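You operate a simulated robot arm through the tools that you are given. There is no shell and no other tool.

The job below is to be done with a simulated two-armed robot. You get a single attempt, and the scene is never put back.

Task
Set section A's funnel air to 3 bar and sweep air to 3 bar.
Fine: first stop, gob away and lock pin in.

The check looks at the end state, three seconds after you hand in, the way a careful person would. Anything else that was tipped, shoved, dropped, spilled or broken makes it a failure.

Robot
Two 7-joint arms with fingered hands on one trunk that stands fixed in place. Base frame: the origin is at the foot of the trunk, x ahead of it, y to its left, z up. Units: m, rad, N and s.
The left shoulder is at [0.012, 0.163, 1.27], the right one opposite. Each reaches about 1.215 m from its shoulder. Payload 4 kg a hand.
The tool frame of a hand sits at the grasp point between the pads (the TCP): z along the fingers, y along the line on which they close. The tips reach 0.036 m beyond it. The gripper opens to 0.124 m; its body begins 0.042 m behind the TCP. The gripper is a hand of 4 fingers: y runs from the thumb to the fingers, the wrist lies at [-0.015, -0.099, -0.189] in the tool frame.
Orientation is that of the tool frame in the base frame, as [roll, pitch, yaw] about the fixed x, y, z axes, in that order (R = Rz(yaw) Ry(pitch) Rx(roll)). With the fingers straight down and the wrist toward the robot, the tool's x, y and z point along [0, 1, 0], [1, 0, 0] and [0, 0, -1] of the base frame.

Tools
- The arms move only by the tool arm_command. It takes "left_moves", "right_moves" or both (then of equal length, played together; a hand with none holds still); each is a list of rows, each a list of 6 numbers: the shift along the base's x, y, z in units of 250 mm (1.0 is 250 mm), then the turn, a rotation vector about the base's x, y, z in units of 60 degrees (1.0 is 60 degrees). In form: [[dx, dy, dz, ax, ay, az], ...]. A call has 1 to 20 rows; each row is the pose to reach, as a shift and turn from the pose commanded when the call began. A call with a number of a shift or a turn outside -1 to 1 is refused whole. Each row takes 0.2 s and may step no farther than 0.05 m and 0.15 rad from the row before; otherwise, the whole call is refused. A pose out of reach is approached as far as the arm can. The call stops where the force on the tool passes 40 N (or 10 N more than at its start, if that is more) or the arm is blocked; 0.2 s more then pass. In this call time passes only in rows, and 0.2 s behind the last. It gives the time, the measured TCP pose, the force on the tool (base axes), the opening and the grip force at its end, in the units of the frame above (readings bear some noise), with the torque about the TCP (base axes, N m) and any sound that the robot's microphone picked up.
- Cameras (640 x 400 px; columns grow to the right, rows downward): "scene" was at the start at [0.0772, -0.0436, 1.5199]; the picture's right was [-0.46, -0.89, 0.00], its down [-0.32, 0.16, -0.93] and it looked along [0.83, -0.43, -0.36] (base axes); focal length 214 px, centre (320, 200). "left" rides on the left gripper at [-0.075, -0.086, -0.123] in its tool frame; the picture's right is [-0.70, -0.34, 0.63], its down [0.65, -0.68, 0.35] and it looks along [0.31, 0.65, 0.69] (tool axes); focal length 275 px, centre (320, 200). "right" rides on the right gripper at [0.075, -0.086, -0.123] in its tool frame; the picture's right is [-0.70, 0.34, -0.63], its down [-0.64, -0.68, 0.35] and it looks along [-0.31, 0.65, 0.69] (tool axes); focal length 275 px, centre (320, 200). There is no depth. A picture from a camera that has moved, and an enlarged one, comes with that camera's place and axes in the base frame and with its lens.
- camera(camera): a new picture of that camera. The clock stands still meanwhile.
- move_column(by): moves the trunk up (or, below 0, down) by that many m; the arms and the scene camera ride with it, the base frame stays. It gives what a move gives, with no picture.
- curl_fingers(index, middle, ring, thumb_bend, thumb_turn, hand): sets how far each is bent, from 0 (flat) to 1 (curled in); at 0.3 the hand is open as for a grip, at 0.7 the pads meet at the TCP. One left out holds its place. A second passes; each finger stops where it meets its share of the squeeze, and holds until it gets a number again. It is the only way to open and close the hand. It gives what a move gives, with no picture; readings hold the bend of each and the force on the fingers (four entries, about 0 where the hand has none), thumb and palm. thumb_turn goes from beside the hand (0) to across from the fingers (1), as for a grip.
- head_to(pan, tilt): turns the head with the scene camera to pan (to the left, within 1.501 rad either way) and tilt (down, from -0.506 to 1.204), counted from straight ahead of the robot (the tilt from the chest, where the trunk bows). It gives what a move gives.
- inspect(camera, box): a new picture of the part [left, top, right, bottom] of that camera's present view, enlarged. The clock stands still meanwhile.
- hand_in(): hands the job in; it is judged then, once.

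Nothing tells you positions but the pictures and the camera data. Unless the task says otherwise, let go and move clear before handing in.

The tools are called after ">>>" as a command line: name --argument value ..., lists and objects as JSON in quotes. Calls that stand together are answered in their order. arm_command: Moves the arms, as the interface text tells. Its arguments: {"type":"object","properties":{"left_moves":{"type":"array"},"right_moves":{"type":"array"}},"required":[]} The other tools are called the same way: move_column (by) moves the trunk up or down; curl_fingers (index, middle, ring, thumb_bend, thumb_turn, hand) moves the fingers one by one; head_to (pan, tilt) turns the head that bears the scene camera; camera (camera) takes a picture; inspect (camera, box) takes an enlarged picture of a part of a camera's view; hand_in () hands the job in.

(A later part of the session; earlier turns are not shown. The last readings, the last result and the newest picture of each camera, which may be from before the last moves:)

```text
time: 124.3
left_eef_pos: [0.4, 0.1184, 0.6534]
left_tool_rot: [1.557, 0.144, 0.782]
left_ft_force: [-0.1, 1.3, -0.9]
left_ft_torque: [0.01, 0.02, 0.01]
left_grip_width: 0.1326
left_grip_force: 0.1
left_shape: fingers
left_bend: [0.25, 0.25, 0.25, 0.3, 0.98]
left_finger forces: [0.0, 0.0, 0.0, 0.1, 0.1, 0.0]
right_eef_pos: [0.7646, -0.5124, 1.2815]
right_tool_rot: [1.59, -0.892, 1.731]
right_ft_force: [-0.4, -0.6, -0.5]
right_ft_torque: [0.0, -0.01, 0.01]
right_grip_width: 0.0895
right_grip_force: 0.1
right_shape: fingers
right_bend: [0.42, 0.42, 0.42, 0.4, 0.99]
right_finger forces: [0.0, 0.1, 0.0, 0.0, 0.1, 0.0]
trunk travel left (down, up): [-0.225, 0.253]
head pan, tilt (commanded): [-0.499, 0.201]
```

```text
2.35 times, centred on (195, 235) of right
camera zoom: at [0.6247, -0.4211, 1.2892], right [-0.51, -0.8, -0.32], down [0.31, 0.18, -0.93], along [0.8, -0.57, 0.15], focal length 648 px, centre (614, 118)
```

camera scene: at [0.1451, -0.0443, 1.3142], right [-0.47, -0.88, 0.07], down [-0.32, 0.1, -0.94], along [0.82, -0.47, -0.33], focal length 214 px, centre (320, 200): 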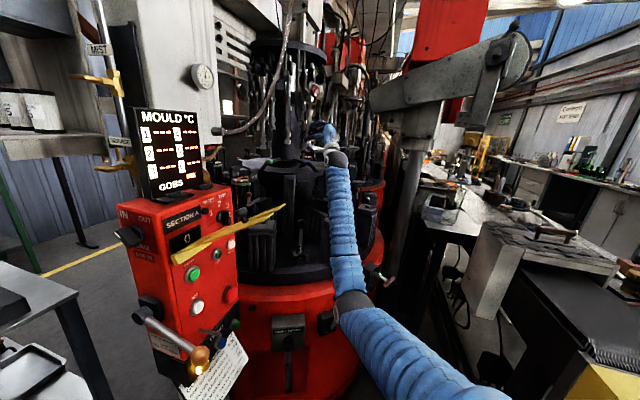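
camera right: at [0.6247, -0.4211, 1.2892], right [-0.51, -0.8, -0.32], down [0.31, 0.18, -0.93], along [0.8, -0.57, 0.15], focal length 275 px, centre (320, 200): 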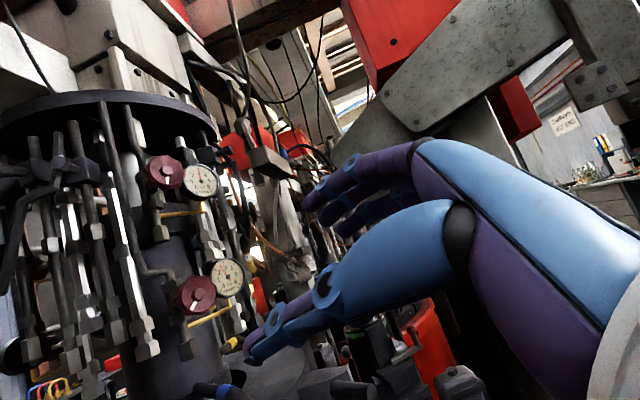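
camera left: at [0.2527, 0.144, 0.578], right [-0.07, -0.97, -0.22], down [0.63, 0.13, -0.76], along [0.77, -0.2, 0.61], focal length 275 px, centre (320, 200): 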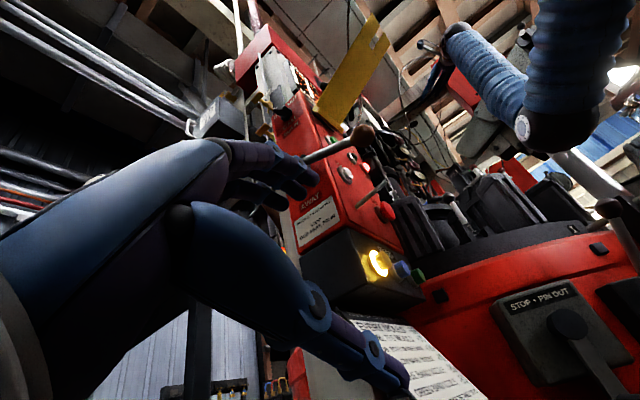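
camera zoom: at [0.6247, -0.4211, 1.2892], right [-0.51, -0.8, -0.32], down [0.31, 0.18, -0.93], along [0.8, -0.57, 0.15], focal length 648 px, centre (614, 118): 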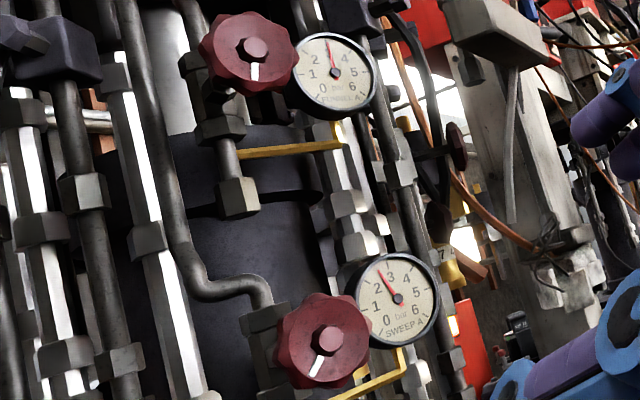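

SWEEP A reads about 2.54 after 96°, i.e. ~62° per bar; FUNNEL A still reads 3.0. One more stroke of about 29° on the sweep knob.

>>> arm_command --right_moves '[[0.15, 0.026, 0.001, 0.05, 0.009, 0], [0.3, 0.052, 0.002, 0.1, 0.017, 0], [0.45, 0.078, 0.002, 0.148, 0.026, 0], [0.6, 0.104, 0.003, 0.148, 0.026, 0], [0.72, 0.125, 0.004, 0.148, 0.026, 0], [0.82, 0.142, 0.004, 0.148, 0.026, 0], [0.89, 0.154, 0.004, 0.148, 0.026, 0]]'

>>> curl_fingers --hand "right" --index 0.54 --middle 0.54 --ring 0.56 --thumb_bend 0.5

>>> curl_fingers --hand "right" --index 0.7 --middle 0.7 --ring 0.7 --thumb_bend 0.6

>>> arm_command --right_moves '[[0, 0, 0, -0.095, -0.0165, 0], [0, 0, 0, -0.189, -0.033, 0], [0, 0, 0, -0.284, -0.0495, 0], [0, 0, 0, -0.378, -0.066, 0], [0, 0, 0, -0.473, -0.0826, 0]]'

>>> curl_fingers --hand "right" --index 0.42 --middle 0.42 --ring 0.42 --thumb_bend 0.4

>>> arm_command --right_moves '[[-0.12, -0.021, 0, 0.02, 0.003, 0], [-0.27, -0.047, 0, 0.06, 0.01, 0], [-0.42, -0.073, 0, 0.14, 0.024, 0], [-0.58, -0.1, 0, 0.22, 0.038, 0], [-0.74, -0.128, 0, 0.28, 0.049, 0], [-0.89, -0.154, 0, 0.325, 0.057, 0]]'

>>> camera --camera "right"

>>> inspect --camera "right" --box '[208, 256, 248, 300]'

```text
time: 125.9
left_eef_pos: [0.4003, 0.1185, 0.6528]
left_tool_rot: [1.558, 0.144, 0.78]
left_ft_force: [0.1, -0.7, 0.3]
left_ft_torque: [0.0, 0.02, -0.04]
left_grip_width: 0.1327
left_grip_force: 0.0
left_shape: fingers
left_bend: [0.25, 0.25, 0.25, 0.3, 0.98]
left_finger forces: [0.0, 0.0, 0.0, 0.0, 0.1, 0.0]
right_eef_pos: [0.9898, -0.4727, 1.2838]
right_tool_rot: [1.599, -1.048, 1.718]
right_ft_force: [-0.1, 0.2, 0.0]
right_ft_torque: [-0.01, -0.02, -0.01]
right_grip_width: 0.0897
right_grip_force: 0.0
right_shape: fingers
right_bend: [0.42, 0.42, 0.42, 0.4, 0.99]
right_finger forces: [0.0, 0.0, 0.0, 0.1, 0.0, 0.0]
trunk travel left (down, up): [-0.225, 0.253]
head pan, tilt (commanded): [-0.499, 0.201]
```

```text
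time: 126.9
left_eef_pos: [0.4003, 0.1192, 0.6523]
left_tool_rot: [1.558, 0.144, 0.783]
left_ft_force: [0.6, 0.6, -1.0]
left_ft_torque: [-0.02, -0.02, -0.01]
left_grip_width: 0.1327
left_grip_force: 0.1
left_shape: fingers
left_bend: [0.25, 0.25, 0.25, 0.3, 0.98]
left_finger forces: [0.0, 0.0, 0.0, 0.1, 0.0, 0.1]
right_eef_pos: [0.9893, -0.4718, 1.284]
right_tool_rot: [1.597, -1.048, 1.723]
right_ft_force: [0.0, 1.6, -2.1]
right_ft_torque: [0.0, 0.01, -0.01]
right_grip_width: 0.0581
right_grip_force: 1.5
right_shape: fingers
right_bend: [0.54, 0.54, 0.56, 0.5, 1.0]
right_finger forces: [0.0, 0.1, 0.1, 0.1, 2.2, 0.1]
trunk travel left (down, up): [-0.225, 0.253]
head pan, tilt (commanded): [-0.499, 0.201]
```

```text
time: 127.9
left_eef_pos: [0.3992, 0.1194, 0.6529]
left_tool_rot: [1.558, 0.146, 0.785]
left_ft_force: [0.4, 0.8, 0.7]
left_ft_torque: [0.02, 0.03, 0.01]
left_grip_width: 0.1331
left_grip_force: 0.1
left_shape: fingers
left_bend: [0.25, 0.25, 0.25, 0.3, 0.98]
left_finger forces: [0.1, 0.0, 0.0, 0.1, 0.0, 0.0]
right_eef_pos: [0.99, -0.4714, 1.2837]
right_tool_rot: [1.602, -1.046, 1.719]
right_ft_force: [0.0, 9.9, -6.0]
right_ft_torque: [0.03, 0.04, 0.11]
right_grip_width: 0.0416
right_grip_force: 17.9
right_shape: fingers
right_bend: [0.66, 0.66, 0.68, 0.54, 1.0]
right_finger forces: [5.6, 4.7, 3.1, 0.0, 22.5, 0.1]
trunk travel left (down, up): [-0.225, 0.253]
head pan, tilt (commanded): [-0.499, 0.201]
```

```text
time: 129.1
left_eef_pos: [0.4009, 0.1196, 0.6523]
left_tool_rot: [1.557, 0.146, 0.781]
left_ft_force: [0.3, -0.1, 0.9]
left_ft_torque: [0.0, 0.03, -0.01]
left_grip_width: 0.1326
left_grip_force: 0.0
left_shape: fingers
left_bend: [0.25, 0.25, 0.25, 0.3, 0.98]
left_finger forces: [0.0, 0.0, 0.1, 0.1, 0.1, 0.1]
right_eef_pos: [0.9881, -0.4723, 1.2826]
right_tool_rot: [1.586, -0.542, 1.731]
right_ft_force: [0.8, 13.6, -8.7]
right_ft_torque: [0.09, 0.04, 0.14]
right_grip_width: 0.0413
right_grip_force: 19.0
right_shape: fingers
right_bend: [0.66, 0.67, 0.69, 0.54, 0.98]
right_finger forces: [5.3, 4.1, 2.3, 0.0, 25.2, 0.1]
trunk travel left (down, up): [-0.225, 0.253]
head pan, tilt (commanded): [-0.499, 0.201]
```

```text
time: 130.1
left_eef_pos: [0.4, 0.1195, 0.6525]
left_tool_rot: [1.558, 0.144, 0.781]
left_ft_force: [0.9, -0.8, 0.2]
left_ft_torque: [-0.03, 0.0, 0.01]
left_grip_width: 0.1327
left_grip_force: 0.1
left_shape: fingers
left_bend: [0.25, 0.25, 0.25, 0.3, 0.98]
left_finger forces: [0.0, 0.0, 0.0, 0.0, 0.0, 0.0]
right_eef_pos: [0.9889, -0.474, 1.2829]
right_tool_rot: [1.585, -0.546, 1.731]
right_ft_force: [0.5, 0.3, -1.0]
right_ft_torque: [-0.01, -0.04, -0.05]
right_grip_width: 0.0897
right_grip_force: 0.1
right_shape: fingers
right_bend: [0.42, 0.42, 0.42, 0.4, 0.99]
right_finger forces: [0.0, 0.1, 0.0, 0.1, 0.1, 0.1]
trunk travel left (down, up): [-0.225, 0.253]
head pan, tilt (commanded): [-0.499, 0.201]
```

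```text
time: 131.5
left_eef_pos: [0.3999, 0.1189, 0.6525]
left_tool_rot: [1.557, 0.143, 0.782]
left_ft_force: [0.1, 0.6, 0.5]
left_ft_torque: [-0.02, 0.02, -0.02]
left_grip_width: 0.1326
left_grip_force: 0.2
left_shape: fingers
left_bend: [0.25, 0.25, 0.25, 0.3, 0.98]
left_finger forces: [0.1, 0.0, 0.1, 0.1, 0.0, 0.0]
right_eef_pos: [0.7652, -0.511, 1.2834]
right_tool_rot: [1.592, -0.891, 1.729]
right_ft_force: [0.2, 0.1, -0.2]
right_ft_torque: [-0.02, -0.01, -0.01]
right_grip_width: 0.0895
right_grip_force: 0.1
right_shape: fingers
right_bend: [0.42, 0.42, 0.42, 0.4, 0.99]
right_finger forces: [0.0, 0.1, 0.1, 0.1, 0.1, 0.0]
trunk travel left (down, up): [-0.225, 0.253]
head pan, tilt (commanded): [-0.499, 0.201]
```

```text
taken
camera right: at [0.6248, -0.4211, 1.2913], right [-0.51, -0.8, -0.32], down [0.31, 0.18, -0.93], along [0.8, -0.57, 0.15], focal length 275 px, centre (320, 200)
```

right: 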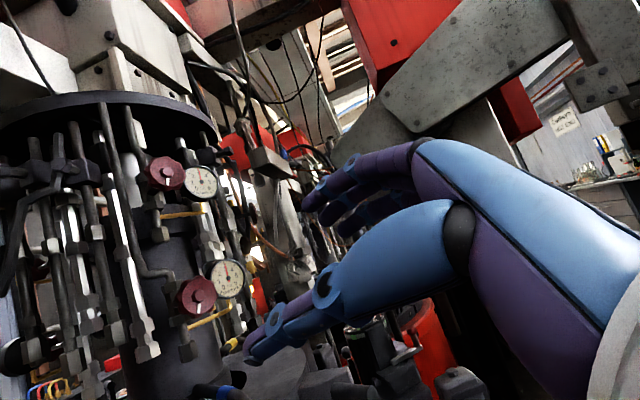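

```text
9.09 times, centred on (228, 278) of right
camera zoom: at [0.6248, -0.4211, 1.2913], right [-0.51, -0.8, -0.32], down [0.31, 0.18, -0.93], along [0.8, -0.57, 0.15], focal length 2502 px, centre (1156, -509)
```

zoom: 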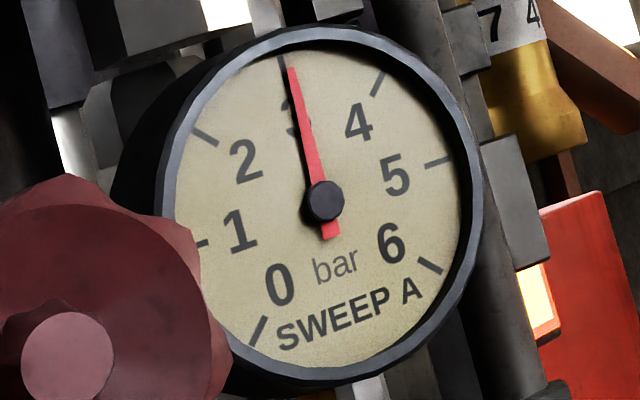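

Both gauges now read 3.0 bar. Last job is to set the LOCK OUT flap back to where it was: I'll withdraw the right hand, raise the trunk to its original height, and compare the flap with my first pictures.

>>> arm_command --right_moves '[[-0.15, -0.035, -0.04, 0, 0, 0], [-0.3, -0.07, -0.1, 0, 0, 0], [-0.45, -0.1, -0.18, 0, 0, 0], [-0.6, -0.14, -0.28, 0, 0, 0], [-0.74, -0.18, -0.4, 0, 0, 0], [-0.76, -0.2, -0.56, 0, 0, 0]]'

>>> move_column --by 0.2

>>> head_to --pan -0.351 --tilt 0.8

>>> camera --camera "scene"

>>> inspect --camera "scene" --box '[195, 120, 295, 200]'

```text
time: 132.9
left_eef_pos: [0.4002, 0.12, 0.653]
left_tool_rot: [1.558, 0.144, 0.785]
left_ft_force: [-0.6, -0.5, 0.3]
left_ft_torque: [-0.04, 0.01, 0.02]
left_grip_width: 0.1326
left_grip_force: 0.0
left_shape: fingers
left_bend: [0.25, 0.25, 0.25, 0.3, 0.98]
left_finger forces: [0.0, 0.1, 0.1, 0.0, 0.1, 0.0]
right_eef_pos: [0.5753, -0.5622, 1.1427]
right_tool_rot: [1.592, -0.891, 1.727]
right_ft_force: [-0.1, 0.1, 0.1]
right_ft_torque: [0.04, 0.0, -0.01]
right_grip_width: 0.0897
right_grip_force: 0.2
right_shape: fingers
right_bend: [0.42, 0.42, 0.42, 0.4, 0.99]
right_finger forces: [0.0, 0.1, 0.0, 0.1, 0.1, 0.0]
trunk travel left (down, up): [-0.225, 0.253]
head pan, tilt (commanded): [-0.499, 0.201]
```

```text
time: 135.1
left_eef_pos: [0.4, 0.1185, 0.8527]
left_tool_rot: [1.558, 0.144, 0.783]
left_ft_force: [0.2, 0.4, 0.3]
left_ft_torque: [0.0, 0.02, -0.01]
left_grip_width: 0.1328
left_grip_force: 0.0
left_shape: fingers
left_bend: [0.25, 0.25, 0.25, 0.3, 0.98]
left_finger forces: [0.0, 0.0, 0.0, 0.0, 0.0, 0.0]
right_eef_pos: [0.5758, -0.5625, 1.3427]
right_tool_rot: [1.592, -0.891, 1.728]
right_ft_force: [-0.5, -0.6, -0.5]
right_ft_torque: [-0.01, -0.04, -0.01]
right_grip_width: 0.0899
right_grip_force: 0.1
right_shape: fingers
right_bend: [0.42, 0.42, 0.42, 0.4, 0.99]
right_finger forces: [0.0, 0.1, 0.1, 0.0, 0.0, 0.1]
trunk travel left (down, up): [-0.425, 0.053]
head pan, tilt (commanded): [-0.499, 0.201]
```

```text
time: 136.1
left_eef_pos: [0.4003, 0.1188, 0.8536]
left_tool_rot: [1.558, 0.142, 0.78]
left_ft_force: [0.3, 0.4, 0.5]
left_ft_torque: [-0.01, 0.01, 0.03]
left_grip_width: 0.1329
left_grip_force: 0.1
left_shape: fingers
left_bend: [0.25, 0.25, 0.25, 0.3, 0.98]
left_finger forces: [0.1, 0.0, 0.1, 0.0, 0.0, 0.0]
right_eef_pos: [0.5762, -0.5619, 1.3437]
right_tool_rot: [1.591, -0.891, 1.728]
right_ft_force: [-0.6, 0.7, 0.4]
right_ft_torque: [-0.01, -0.03, -0.04]
right_grip_width: 0.0895
right_grip_force: 0.1
right_shape: fingers
right_bend: [0.42, 0.42, 0.42, 0.4, 0.99]
right_finger forces: [0.0, 0.0, 0.1, 0.0, 0.1, 0.1]
trunk travel left (down, up): [-0.425, 0.053]
head pan, tilt (commanded): [-0.351, 0.799]
```

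```text
taken
camera scene: at [0.0702, -0.0278, 1.4812], right [-0.34, -0.94, 0.0], down [-0.68, 0.25, -0.69], along [0.65, -0.24, -0.72], focal length 214 px, centre (320, 200)
```

scene: 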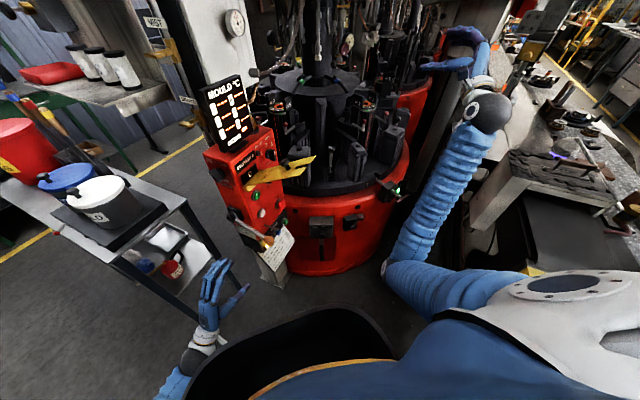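

```text
5.00 times, centred on (245, 160) of scene
camera zoom: at [0.0702, -0.0278, 1.4812], right [-0.34, -0.94, 0.0], down [-0.68, 0.25, -0.69], along [0.65, -0.24, -0.72], focal length 1072 px, centre (695, 400)
```

zoom: 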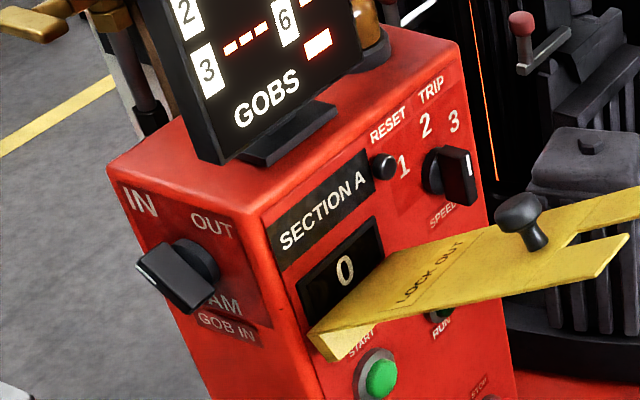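

The flap is the only thing out of place: it needs its outer end lowered about 3 cm (8°). I'll pinch the right hand, turn it to point left, and come over the flap's right prong from the side to press it down gently.

>>> curl_fingers --hand "right" --index 0.7 --middle 0.7 --ring 0.7 --thumb_bend 0.7 --thumb_turn 1.0

>>> arm_command --right_moves '[[-0.015, 0.024, 0.02, -0.1196, -0.0206, 0], [-0.03, 0.048, 0.041, -0.239, -0.0413, 0], [-0.045, 0.072, 0.062, -0.3587, -0.062, 0], [-0.06, 0.096, 0.083, -0.478, -0.0826, 0], [-0.075, 0.12, 0.104, -0.598, -0.103, 0], [-0.09, 0.144, 0.125, -0.717, -0.124, 0], [-0.105, 0.168, 0.145, -0.837, -0.1445, 0]]'

>>> arm_command --right_moves '[[-0.011, 0.057, -0.011, 0, 0, 0.131], [-0.023, 0.114, -0.023, 0, 0, 0.262], [-0.034, 0.171, -0.034, 0, 0, 0.393], [-0.046, 0.229, -0.046, 0, 0, 0.524], [-0.057, 0.286, -0.057, 0, 0, 0.655], [-0.069, 0.343, -0.069, 0, 0, 0.786], [-0.08, 0.4, -0.08, 0, 0, 0.917]]'

>>> camera --camera "scene"

>>> camera --camera "right"

```text
time: 137.1
left_eef_pos: [0.4001, 0.1181, 0.8528]
left_tool_rot: [1.558, 0.144, 0.782]
left_ft_force: [-0.6, 1.2, -0.5]
left_ft_torque: [-0.04, -0.02, 0.01]
left_grip_width: 0.1328
left_grip_force: 0.0
left_shape: fingers
left_bend: [0.25, 0.25, 0.25, 0.3, 0.98]
left_finger forces: [0.1, 0.0, 0.0, 0.1, 0.0, 0.0]
right_eef_pos: [0.575, -0.5607, 1.3434]
right_tool_rot: [1.593, -0.893, 1.724]
right_ft_force: [-0.5, 0.1, 0.2]
right_ft_torque: [0.04, 0.0, -0.02]
right_grip_width: 0.0023
right_grip_force: 0.1
right_shape: fingers
right_bend: [0.7, 0.7, 0.7, 0.7, 1.0]
right_finger forces: [0.0, 0.0, 0.1, 0.0, 0.0, 0.0]
trunk travel left (down, up): [-0.425, 0.053]
head pan, tilt (commanded): [-0.351, 0.799]
```

```text
time: 138.7
left_eef_pos: [0.3995, 0.1245, 0.8535]
left_tool_rot: [1.55, 0.15, 0.78]
left_ft_force: [-0.8, -0.3, 0.1]
left_ft_torque: [0.03, 0.02, 0.0]
left_grip_width: 0.1325
left_grip_force: 0.1
left_shape: fingers
left_bend: [0.25, 0.25, 0.25, 0.3, 0.98]
left_finger forces: [0.0, 0.1, 0.1, 0.0, 0.1, 0.1]
right_eef_pos: [0.549, -0.5087, 1.3811]
right_tool_rot: [1.581, 0.0, 1.731]
right_ft_force: [-0.1, -0.9, -0.6]
right_ft_torque: [0.01, -0.03, 0.02]
right_grip_width: 0.002
right_grip_force: 0.1
right_shape: fingers
right_bend: [0.7, 0.7, 0.7, 0.7, 1.0]
right_finger forces: [0.0, 0.1, 0.1, 0.0, 0.0, 0.0]
trunk travel left (down, up): [-0.425, 0.053]
head pan, tilt (commanded): [-0.351, 0.799]
```

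```text
time: 140.3
left_eef_pos: [0.4003, 0.1172, 0.8519]
left_tool_rot: [1.557, 0.146, 0.782]
left_ft_force: [0.2, 0.5, -0.3]
left_ft_torque: [-0.03, -0.01, -0.02]
left_grip_width: 0.1325
left_grip_force: 0.1
left_shape: fingers
left_bend: [0.25, 0.25, 0.25, 0.3, 0.98]
left_finger forces: [0.0, 0.1, 0.0, 0.0, 0.0, 0.0]
right_eef_pos: [0.5294, -0.4213, 1.3588]
right_tool_rot: [1.581, -0.002, 2.693]
right_ft_force: [1.5, -0.3, 0.2]
right_ft_torque: [-0.03, -0.02, -0.03]
right_grip_width: 0.002
right_grip_force: 0.1
right_shape: fingers
right_bend: [0.7, 0.7, 0.7, 0.7, 1.0]
right_finger forces: [0.0, 0.0, 0.1, 0.0, 0.0, 0.1]
trunk travel left (down, up): [-0.425, 0.053]
head pan, tilt (commanded): [-0.351, 0.799]
```

```text
taken
camera scene: at [0.0708, -0.0272, 1.4811], right [-0.34, -0.94, 0.0], down [-0.68, 0.25, -0.69], along [0.65, -0.24, -0.72], focal length 214 px, centre (320, 200)
```

scene: 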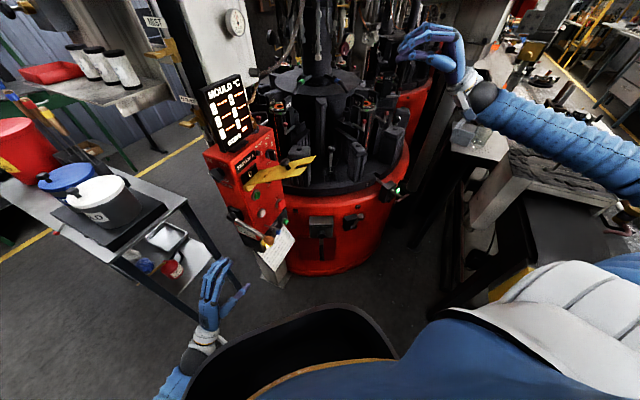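

```text
taken
camera right: at [0.4089, -0.4993, 1.2758], right [0.36, -0.87, 0.34], down [0.73, 0.03, -0.69], along [0.59, 0.49, 0.64], focal length 275 px, centre (320, 200)
```

right: 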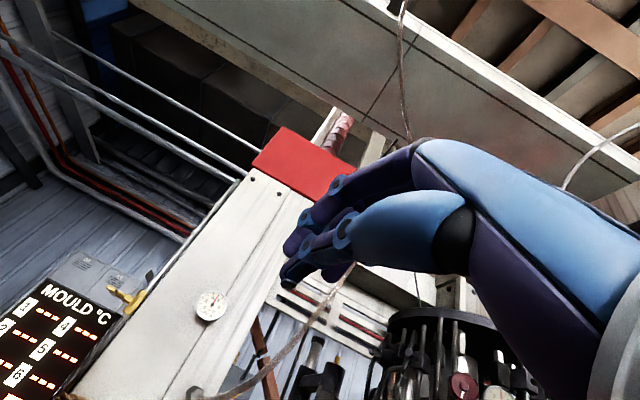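

The hand is pointing left now and the elbow is out to the right, clear. Completing the turn and moving toward the flap's right prong, staying above it.

>>> arm_command --right_moves '[[-0.024, 0.096, -0.048, -0.0656, 0.0147, 0.0831], [-0.048, 0.192, -0.096, -0.1312, 0.0293, 0.1663], [-0.072, 0.288, -0.144, -0.1968, 0.044, 0.2494], [-0.096, 0.384, -0.192, -0.2624, 0.0586, 0.3326], [-0.12, 0.48, -0.24, -0.328, 0.0733, 0.4157]]'

>>> camera --camera "scene"

>>> camera --camera "right"

```text
time: 141.5
left_eef_pos: [0.4006, 0.1202, 0.8528]
left_tool_rot: [1.557, 0.145, 0.778]
left_ft_force: [-0.3, -0.4, 0.1]
left_ft_torque: [0.03, 0.01, 0.0]
left_grip_width: 0.1329
left_grip_force: 0.1
left_shape: fingers
left_bend: [0.25, 0.25, 0.25, 0.3, 0.98]
left_finger forces: [0.0, 0.0, 0.0, 0.1, 0.1, 0.0]
right_eef_pos: [0.5005, -0.2994, 1.2988]
right_tool_rot: [1.931, 0.002, 3.131]
right_ft_force: [0.4, 0.0, 0.0]
right_ft_torque: [0.01, 0.03, -0.02]
right_grip_width: 0.0019
right_grip_force: 0.1
right_shape: fingers
right_bend: [0.7, 0.7, 0.7, 0.7, 1.0]
right_finger forces: [0.0, 0.0, 0.0, 0.0, 0.0, 0.1]
trunk travel left (down, up): [-0.425, 0.053]
head pan, tilt (commanded): [-0.351, 0.799]
```

```text
taken
camera scene: at [0.0709, -0.0269, 1.4811], right [-0.34, -0.94, 0.0], down [-0.68, 0.25, -0.69], along [0.65, -0.24, -0.72], focal length 214 px, centre (320, 200)
```

scene: 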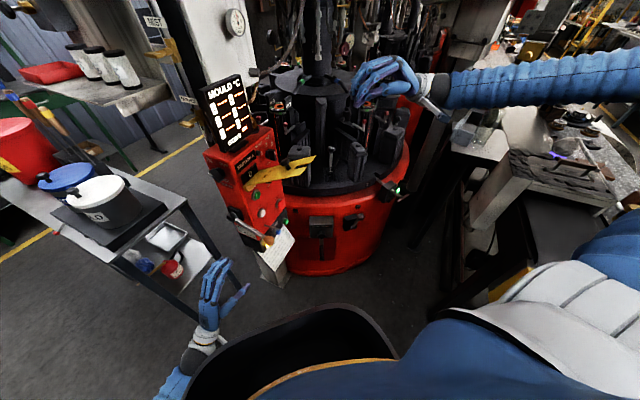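

```text
taken
camera right: at [0.4242, -0.444, 1.2628], right [0.69, -0.48, 0.54], down [0.65, 0.08, -0.76], along [0.32, 0.87, 0.36], focal length 275 px, centre (320, 200)
```

right: 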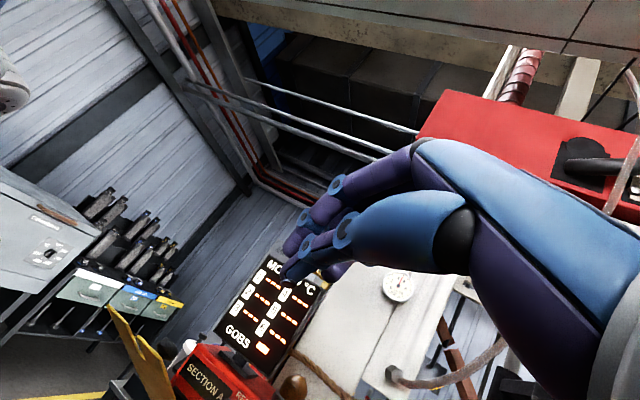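

I can see the flap's fork from the hand camera. Zooming in both views to locate its prongs precisely.

>>> inspect --camera "right" --box '[80, 280, 260, 400]'

>>> inspect --camera "scene" --box '[240, 130, 340, 200]'

```text
3.33 times, centred on (170, 340) of right
camera zoom: at [0.4242, -0.444, 1.2628], right [0.69, -0.48, 0.54], down [0.65, 0.08, -0.76], along [0.32, 0.87, 0.36], focal length 918 px, centre (820, -267)
```

zoom: 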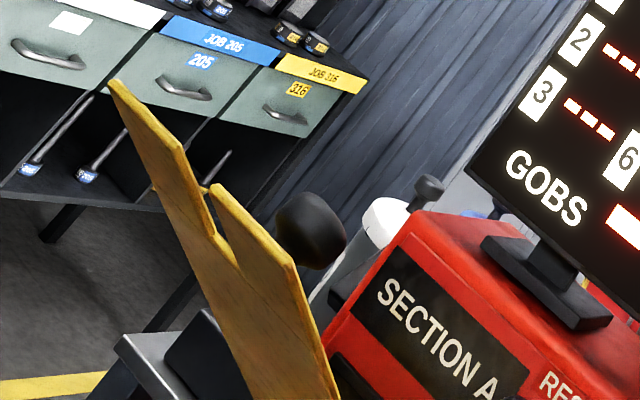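

```text
5.71 times, centred on (290, 165) of scene
camera zoom: at [0.0709, -0.0269, 1.4811], right [-0.34, -0.94, 0.0], down [-0.68, 0.25, -0.69], along [0.65, -0.24, -0.72], focal length 1226 px, centre (491, 400)
```

zoom: 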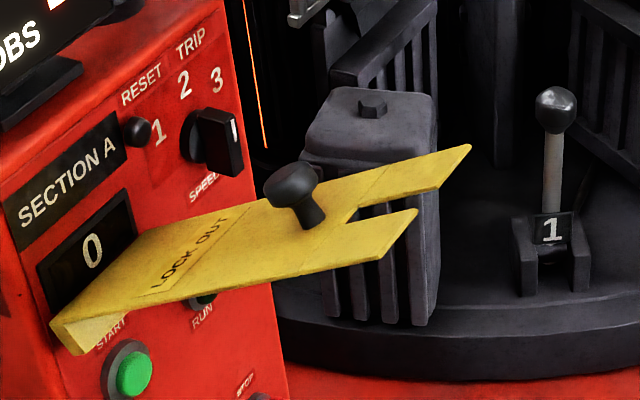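

The fork's right outer corner is at about (0.491, -0.171, 1.175) and should be at z≈1.143. I'll bring the fingertips over that prong, then press down in small steps.

>>> arm_command --right_moves '[[-0.014, 0.121, -0.049, 0, 0, 0], [-0.028, 0.242, -0.098, 0, 0, 0], [-0.042, 0.363, -0.147, 0, 0, 0], [-0.056, 0.484, -0.196, 0, 0, 0]]'

>>> inspect --camera "scene" --box '[240, 120, 360, 200]'

>>> camera --camera "right"

```text
time: 142.5
left_eef_pos: [0.401, 0.1191, 0.8525]
left_tool_rot: [1.557, 0.146, 0.781]
left_ft_force: [0.3, -0.2, -0.9]
left_ft_torque: [-0.01, 0.0, 0.01]
left_grip_width: 0.1331
left_grip_force: 0.1
left_shape: fingers
left_bend: [0.25, 0.25, 0.25, 0.3, 0.98]
left_finger forces: [0.0, 0.0, 0.0, 0.0, 0.0, 0.0]
right_eef_pos: [0.4861, -0.1786, 1.2493]
right_tool_rot: [1.931, 0.002, 3.132]
right_ft_force: [-1.0, 0.0, 0.3]
right_ft_torque: [-0.01, -0.02, -0.01]
right_grip_width: 0.002
right_grip_force: 0.0
right_shape: fingers
right_bend: [0.7, 0.7, 0.7, 0.7, 1.0]
right_finger forces: [0.1, 0.0, 0.0, 0.1, 0.0, 0.0]
trunk travel left (down, up): [-0.425, 0.053]
head pan, tilt (commanded): [-0.351, 0.799]
```

```text
5.00 times, centred on (300, 160) of scene
camera zoom: at [0.071, -0.0268, 1.4811], right [-0.34, -0.94, 0.0], down [-0.68, 0.25, -0.69], along [0.65, -0.24, -0.72], focal length 1072 px, centre (420, 400)
```

zoom: 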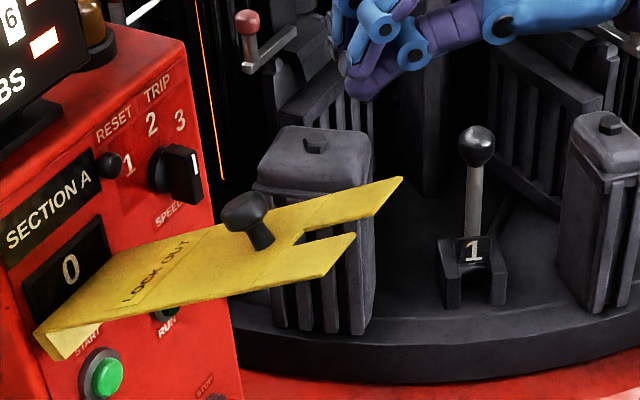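

```text
taken
camera right: at [0.4106, -0.3232, 1.2134], right [0.69, -0.48, 0.54], down [0.65, 0.08, -0.76], along [0.32, 0.87, 0.37], focal length 275 px, centre (320, 200)
```

right: 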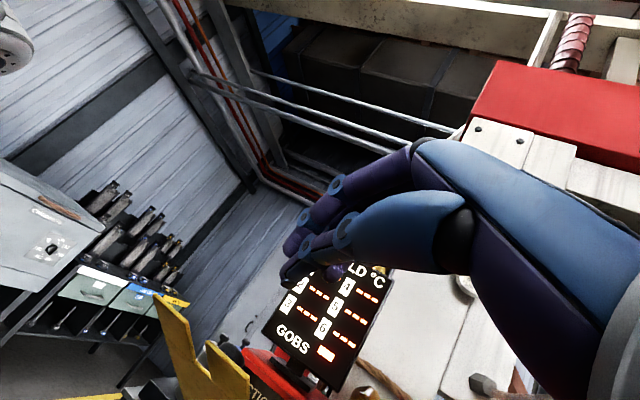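

Fingertips are right above the right prong. Lowering in small steps and watching the force.

>>> arm_command --right_moves '[[0, 0, -0.08, 0, 0, 0], [0, 0, -0.14, 0, 0, 0], [0, 0, -0.18, 0, 0, 0], [0, 0, -0.22, 0, 0, 0], [0, 0, -0.26, 0, 0, 0], [0, 0, -0.29, 0, 0, 0]]'

>>> inspect --camera "scene" --box '[240, 120, 360, 200]'

```text
time: 143.9
left_eef_pos: [0.3999, 0.1203, 0.8534]
left_tool_rot: [1.558, 0.145, 0.781]
left_ft_force: [-0.4, 0.6, 0.0]
left_ft_torque: [0.01, 0.0, 0.0]
left_grip_width: 0.1325
left_grip_force: 0.0
left_shape: fingers
left_bend: [0.25, 0.25, 0.25, 0.3, 0.98]
left_finger forces: [0.0, 0.1, 0.0, 0.0, 0.0, 0.1]
right_eef_pos: [0.4852, -0.1799, 1.1774]
right_tool_rot: [1.929, 0.003, 3.131]
right_ft_force: [0.2, -0.7, -0.2]
right_ft_torque: [-0.01, -0.05, 0.0]
right_grip_width: 0.0017
right_grip_force: 0.1
right_shape: fingers
right_bend: [0.7, 0.7, 0.7, 0.7, 1.0]
right_finger forces: [0.1, 0.1, 0.0, 0.0, 0.0, 0.1]
trunk travel left (down, up): [-0.425, 0.053]
head pan, tilt (commanded): [-0.351, 0.799]
```

```text
5.00 times, centred on (300, 160) of scene
camera zoom: at [0.0703, -0.0279, 1.4811], right [-0.34, -0.94, 0.0], down [-0.68, 0.25, -0.69], along [0.65, -0.24, -0.72], focal length 1072 px, centre (420, 400)
```

zoom: 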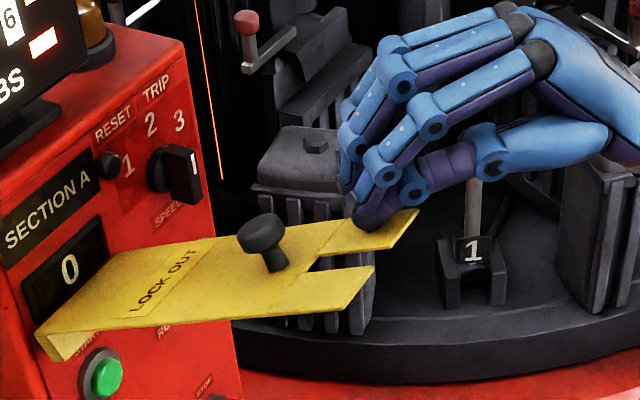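

The flap is coming down smoothly (knob pixel y 208 → 230, target 245). About 1.2 cm more.

>>> arm_command --right_moves '[[0, 0, -0.02, 0, 0, 0], [0, 0, -0.04, 0, 0, 0]]'

>>> inspect --camera "scene" --box '[195, 120, 295, 200]'

>>> inspect --camera "scene" --box '[240, 120, 360, 200]'

```text
time: 144.5
left_eef_pos: [0.3998, 0.1195, 0.8528]
left_tool_rot: [1.557, 0.147, 0.78]
left_ft_force: [0.4, 0.1, 0.4]
left_ft_torque: [0.03, -0.01, 0.0]
left_grip_width: 0.1329
left_grip_force: 0.1
left_shape: fingers
left_bend: [0.25, 0.25, 0.25, 0.3, 0.98]
left_finger forces: [0.1, 0.0, 0.0, 0.0, 0.0, 0.0]
right_eef_pos: [0.486, -0.1796, 1.1675]
right_tool_rot: [1.927, 0.002, 3.134]
right_ft_force: [0.2, 0.2, -0.3]
right_ft_torque: [0.01, 0.03, 0.02]
right_grip_width: 0.002
right_grip_force: 0.1
right_shape: fingers
right_bend: [0.7, 0.7, 0.7, 0.7, 1.0]
right_finger forces: [0.0, 0.0, 0.1, 0.1, 0.0, 0.0]
trunk travel left (down, up): [-0.425, 0.053]
head pan, tilt (commanded): [-0.351, 0.799]
```

```text
5.00 times, centred on (245, 160) of scene
camera zoom: at [0.0701, -0.0279, 1.4811], right [-0.34, -0.94, 0.0], down [-0.68, 0.25, -0.69], along [0.65, -0.24, -0.72], focal length 1072 px, centre (695, 400)
```

zoom: 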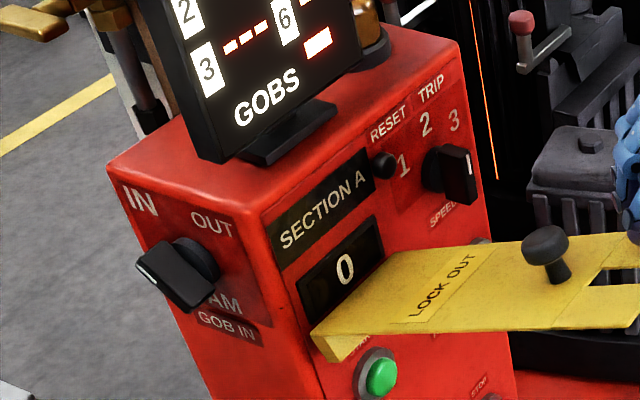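

```text
5.00 times, centred on (300, 160) of scene
camera zoom: at [0.0701, -0.0279, 1.4811], right [-0.34, -0.94, 0.0], down [-0.68, 0.25, -0.69], along [0.65, -0.24, -0.72], focal length 1072 px, centre (420, 400)
```

zoom: 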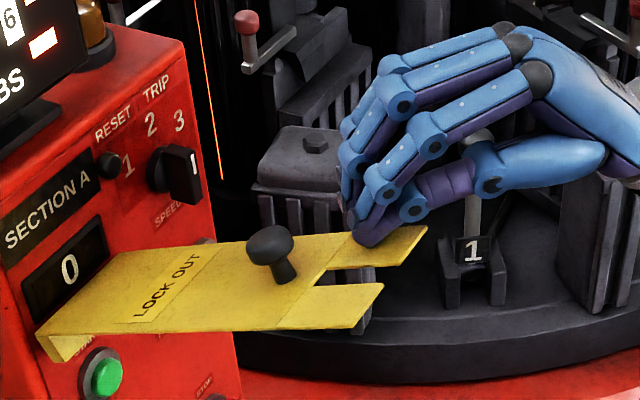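

The flap's knob is now within a couple of pixels of its first position. I'll lift the hand off and compare in the same views I took at the very start.

>>> arm_command --right_moves '[[0, 0, 0.1, 0, 0, 0], [0, -0.16, 0.2, 0, 0, 0], [0.0, -0.34, 0.25, 0, 0, 0], [0.0, -0.52, 0.28, 0, 0, 0], [0.0, -0.7, 0.3, 0, 0, 0]]'

>>> inspect --camera "scene" --box '[260, 0, 420, 200]'

>>> inspect --camera "scene" --box '[195, 120, 295, 200]'

>>> head_to --pan -0.483 --tilt 0.36

>>> inspect --camera "scene" --box '[150, 280, 310, 400]'

>>> inspect --camera "scene" --box '[170, 260, 230, 320]'

```text
time: 145.7
left_eef_pos: [0.3994, 0.1182, 0.8526]
left_tool_rot: [1.558, 0.145, 0.782]
left_ft_force: [-0.7, -0.1, 0.4]
left_ft_torque: [-0.03, 0.01, -0.01]
left_grip_width: 0.1326
left_grip_force: 0.0
left_shape: fingers
left_bend: [0.25, 0.25, 0.25, 0.3, 0.98]
left_finger forces: [0.1, 0.0, 0.0, 0.0, 0.1, 0.0]
right_eef_pos: [0.4864, -0.3546, 1.2433]
right_tool_rot: [1.926, 0.001, 3.132]
right_ft_force: [0.5, 0.4, 1.3]
right_ft_torque: [0.05, -0.02, -0.01]
right_grip_width: 0.002
right_grip_force: 0.0
right_shape: fingers
right_bend: [0.7, 0.7, 0.7, 0.7, 1.0]
right_finger forces: [0.0, 0.0, 0.0, 0.0, 0.0, 0.1]
trunk travel left (down, up): [-0.425, 0.053]
head pan, tilt (commanded): [-0.351, 0.799]
```

```text
2.00 times, centred on (340, 100) of scene
camera zoom: at [0.0695, -0.0295, 1.4811], right [-0.34, -0.94, 0.0], down [-0.68, 0.25, -0.69], along [0.65, -0.24, -0.72], focal length 429 px, centre (280, 400)
```

zoom: 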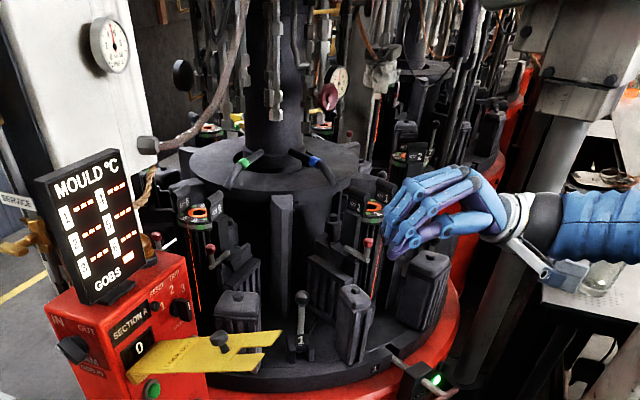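

```text
5.00 times, centred on (245, 160) of scene
camera zoom: at [0.0695, -0.0295, 1.4811], right [-0.34, -0.94, 0.0], down [-0.68, 0.25, -0.69], along [0.65, -0.24, -0.72], focal length 1072 px, centre (695, 400)
```

zoom: 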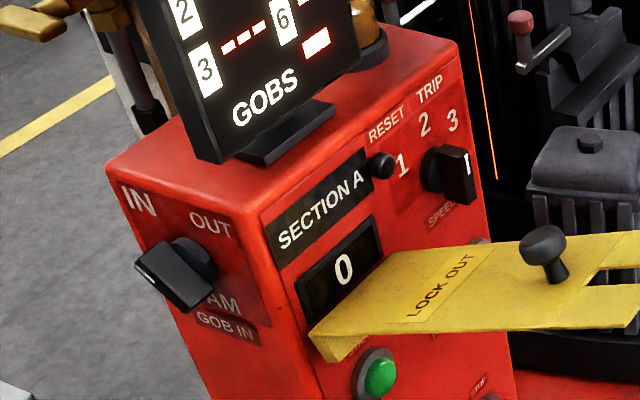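

```text
time: 146.6
left_eef_pos: [0.3997, 0.119, 0.8541]
left_tool_rot: [1.558, 0.144, 0.782]
left_ft_force: [0.1, 0.2, 0.2]
left_ft_torque: [0.02, 0.02, -0.06]
left_grip_width: 0.1327
left_grip_force: 0.2
left_shape: fingers
left_bend: [0.25, 0.25, 0.25, 0.3, 0.98]
left_finger forces: [0.1, 0.0, 0.1, 0.0, 0.0, 0.1]
right_eef_pos: [0.4851, -0.3543, 1.244]
right_tool_rot: [1.93, 0.001, 3.134]
right_ft_force: [0.0, 0.5, 0.0]
right_ft_torque: [0.01, -0.02, -0.01]
right_grip_width: 0.0016
right_grip_force: 0.1
right_shape: fingers
right_bend: [0.7, 0.7, 0.7, 0.7, 1.0]
right_finger forces: [0.0, 0.0, 0.0, 0.0, 0.1, 0.1]
trunk travel left (down, up): [-0.425, 0.053]
head pan, tilt (commanded): [-0.483, 0.36]
```

```text
3.33 times, centred on (230, 340) of scene
camera zoom: at [0.0768, -0.0438, 1.5198], right [-0.46, -0.89, 0.0], down [-0.32, 0.16, -0.93], along [0.83, -0.43, -0.36], focal length 715 px, centre (620, -267)
```

zoom: 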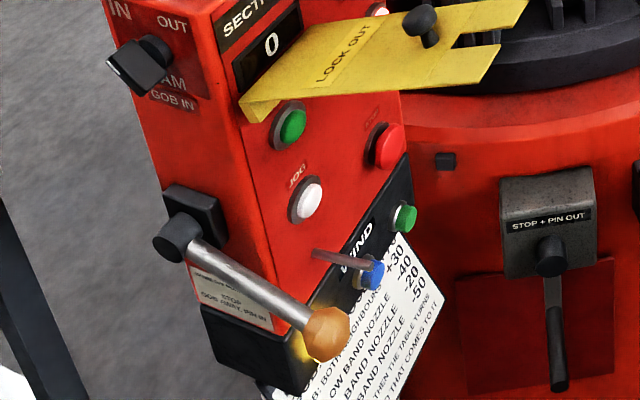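

```text
6.67 times, centred on (200, 290) of scene
camera zoom: at [0.0768, -0.0438, 1.5198], right [-0.46, -0.89, 0.0], down [-0.32, 0.16, -0.93], along [0.83, -0.43, -0.36], focal length 1430 px, centre (1120, -400)
```

zoom: 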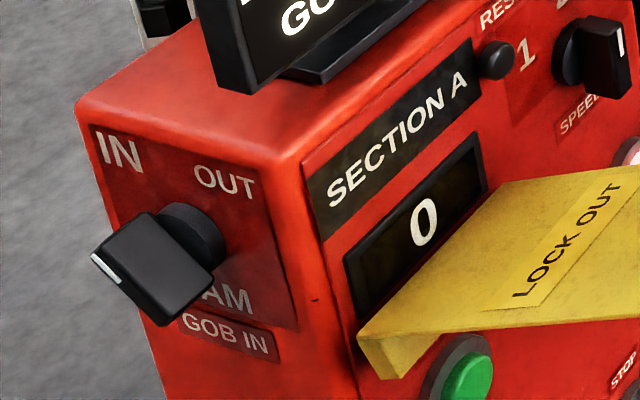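

Very close. One more same-view comparison (the view toward the moulds from the start, where the flap's fork tip was at about (233, 334)).

>>> inspect --camera "scene" --box '[240, 180, 400, 300]'

>>> inspect --camera "scene" --box '[270, 280, 410, 400]'

>>> camera --camera "scene"

```text
3.33 times, centred on (320, 240) of scene
camera zoom: at [0.0768, -0.0438, 1.5198], right [-0.46, -0.89, 0.0], down [-0.32, 0.16, -0.93], along [0.83, -0.43, -0.36], focal length 715 px, centre (320, 67)
```

zoom: 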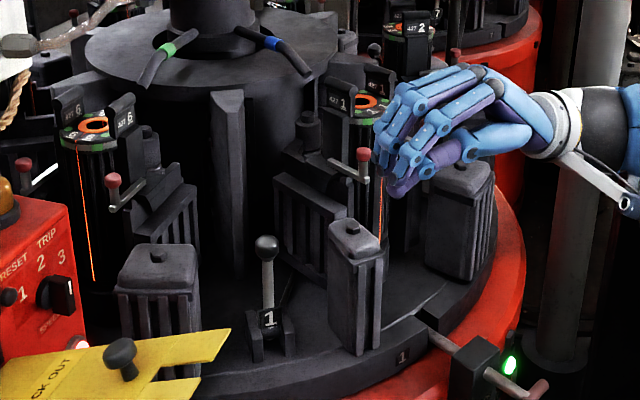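

```text
3.33 times, centred on (340, 340) of scene
camera zoom: at [0.0768, -0.0438, 1.5198], right [-0.46, -0.89, 0.0], down [-0.32, 0.16, -0.93], along [0.83, -0.43, -0.36], focal length 715 px, centre (253, -267)
```

zoom: 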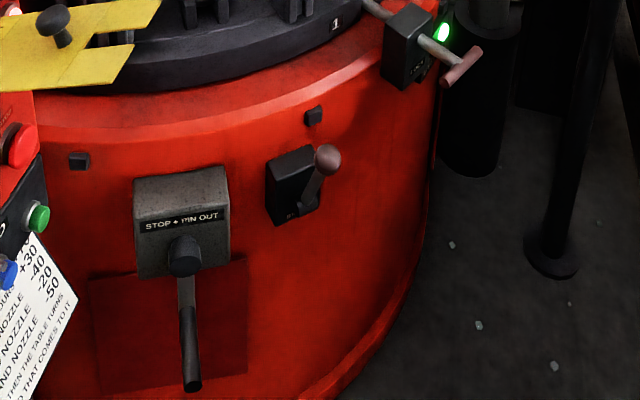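

```text
taken
camera scene: at [0.0768, -0.0438, 1.5198], right [-0.46, -0.89, 0.0], down [-0.32, 0.16, -0.93], along [0.83, -0.43, -0.36], focal length 214 px, centre (320, 200)
```

scene: 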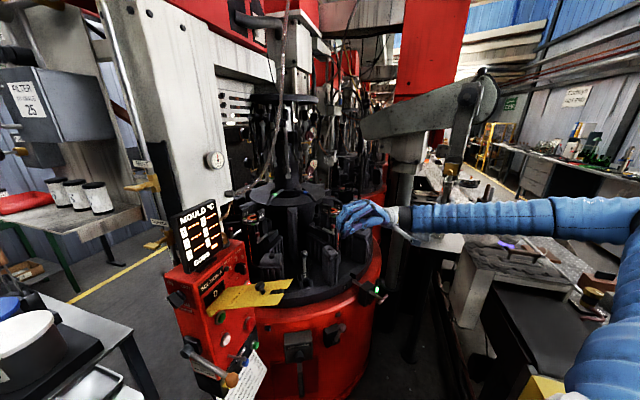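

The fork tip is still about 4–5 mm (≈1°) higher than at the start. I'll press it down that last bit.

>>> arm_command --right_moves '[[0, 0.16, 0, 0, 0, 0], [0, 0.34, -0.03, 0, 0, 0], [0, 0.52, -0.06, 0, 0, 0], [0, 0.7, -0.1, 0, 0, 0], [0, 0.7, -0.2, 0, 0, 0], [0, 0.7, -0.27, 0, 0, 0], [0, 0.7, -0.322, 0, 0, 0]]'

>>> inspect --camera "scene" --box '[240, 180, 400, 300]'

>>> inspect --camera "scene" --box '[150, 280, 310, 400]'

```text
time: 148.2
left_eef_pos: [0.3997, 0.119, 0.853]
left_tool_rot: [1.558, 0.144, 0.782]
left_ft_force: [0.0, 0.5, -0.6]
left_ft_torque: [-0.01, -0.02, -0.02]
left_grip_width: 0.1327
left_grip_force: 0.1
left_shape: fingers
left_bend: [0.25, 0.25, 0.25, 0.3, 0.98]
left_finger forces: [0.0, 0.1, 0.1, 0.0, 0.0, 0.0]
right_eef_pos: [0.4847, -0.1797, 1.1619]
right_tool_rot: [1.928, 0.003, 3.13]
right_ft_force: [0.5, 0.1, 0.6]
right_ft_torque: [0.01, 0.01, 0.03]
right_grip_width: 0.0017
right_grip_force: 0.1
right_shape: fingers
right_bend: [0.7, 0.7, 0.7, 0.7, 1.0]
right_finger forces: [0.0, 0.1, 0.0, 0.0, 0.2, 0.0]
trunk travel left (down, up): [-0.425, 0.053]
head pan, tilt (commanded): [-0.483, 0.36]
```

```text
3.33 times, centred on (320, 240) of scene
camera zoom: at [0.0772, -0.0437, 1.5199], right [-0.46, -0.89, 0.0], down [-0.32, 0.16, -0.93], along [0.83, -0.43, -0.36], focal length 715 px, centre (320, 67)
```

zoom: 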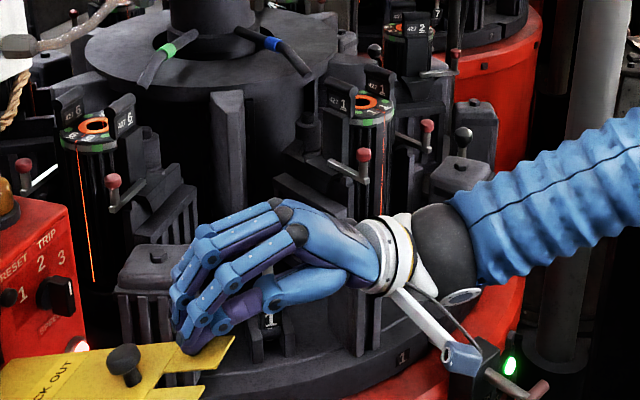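

```text
3.33 times, centred on (230, 340) of scene
camera zoom: at [0.0772, -0.0437, 1.5199], right [-0.46, -0.89, 0.0], down [-0.32, 0.16, -0.93], along [0.83, -0.43, -0.36], focal length 715 px, centre (620, -267)
```

zoom: 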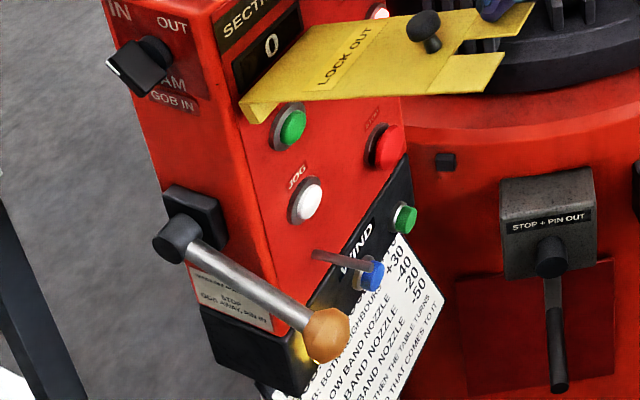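

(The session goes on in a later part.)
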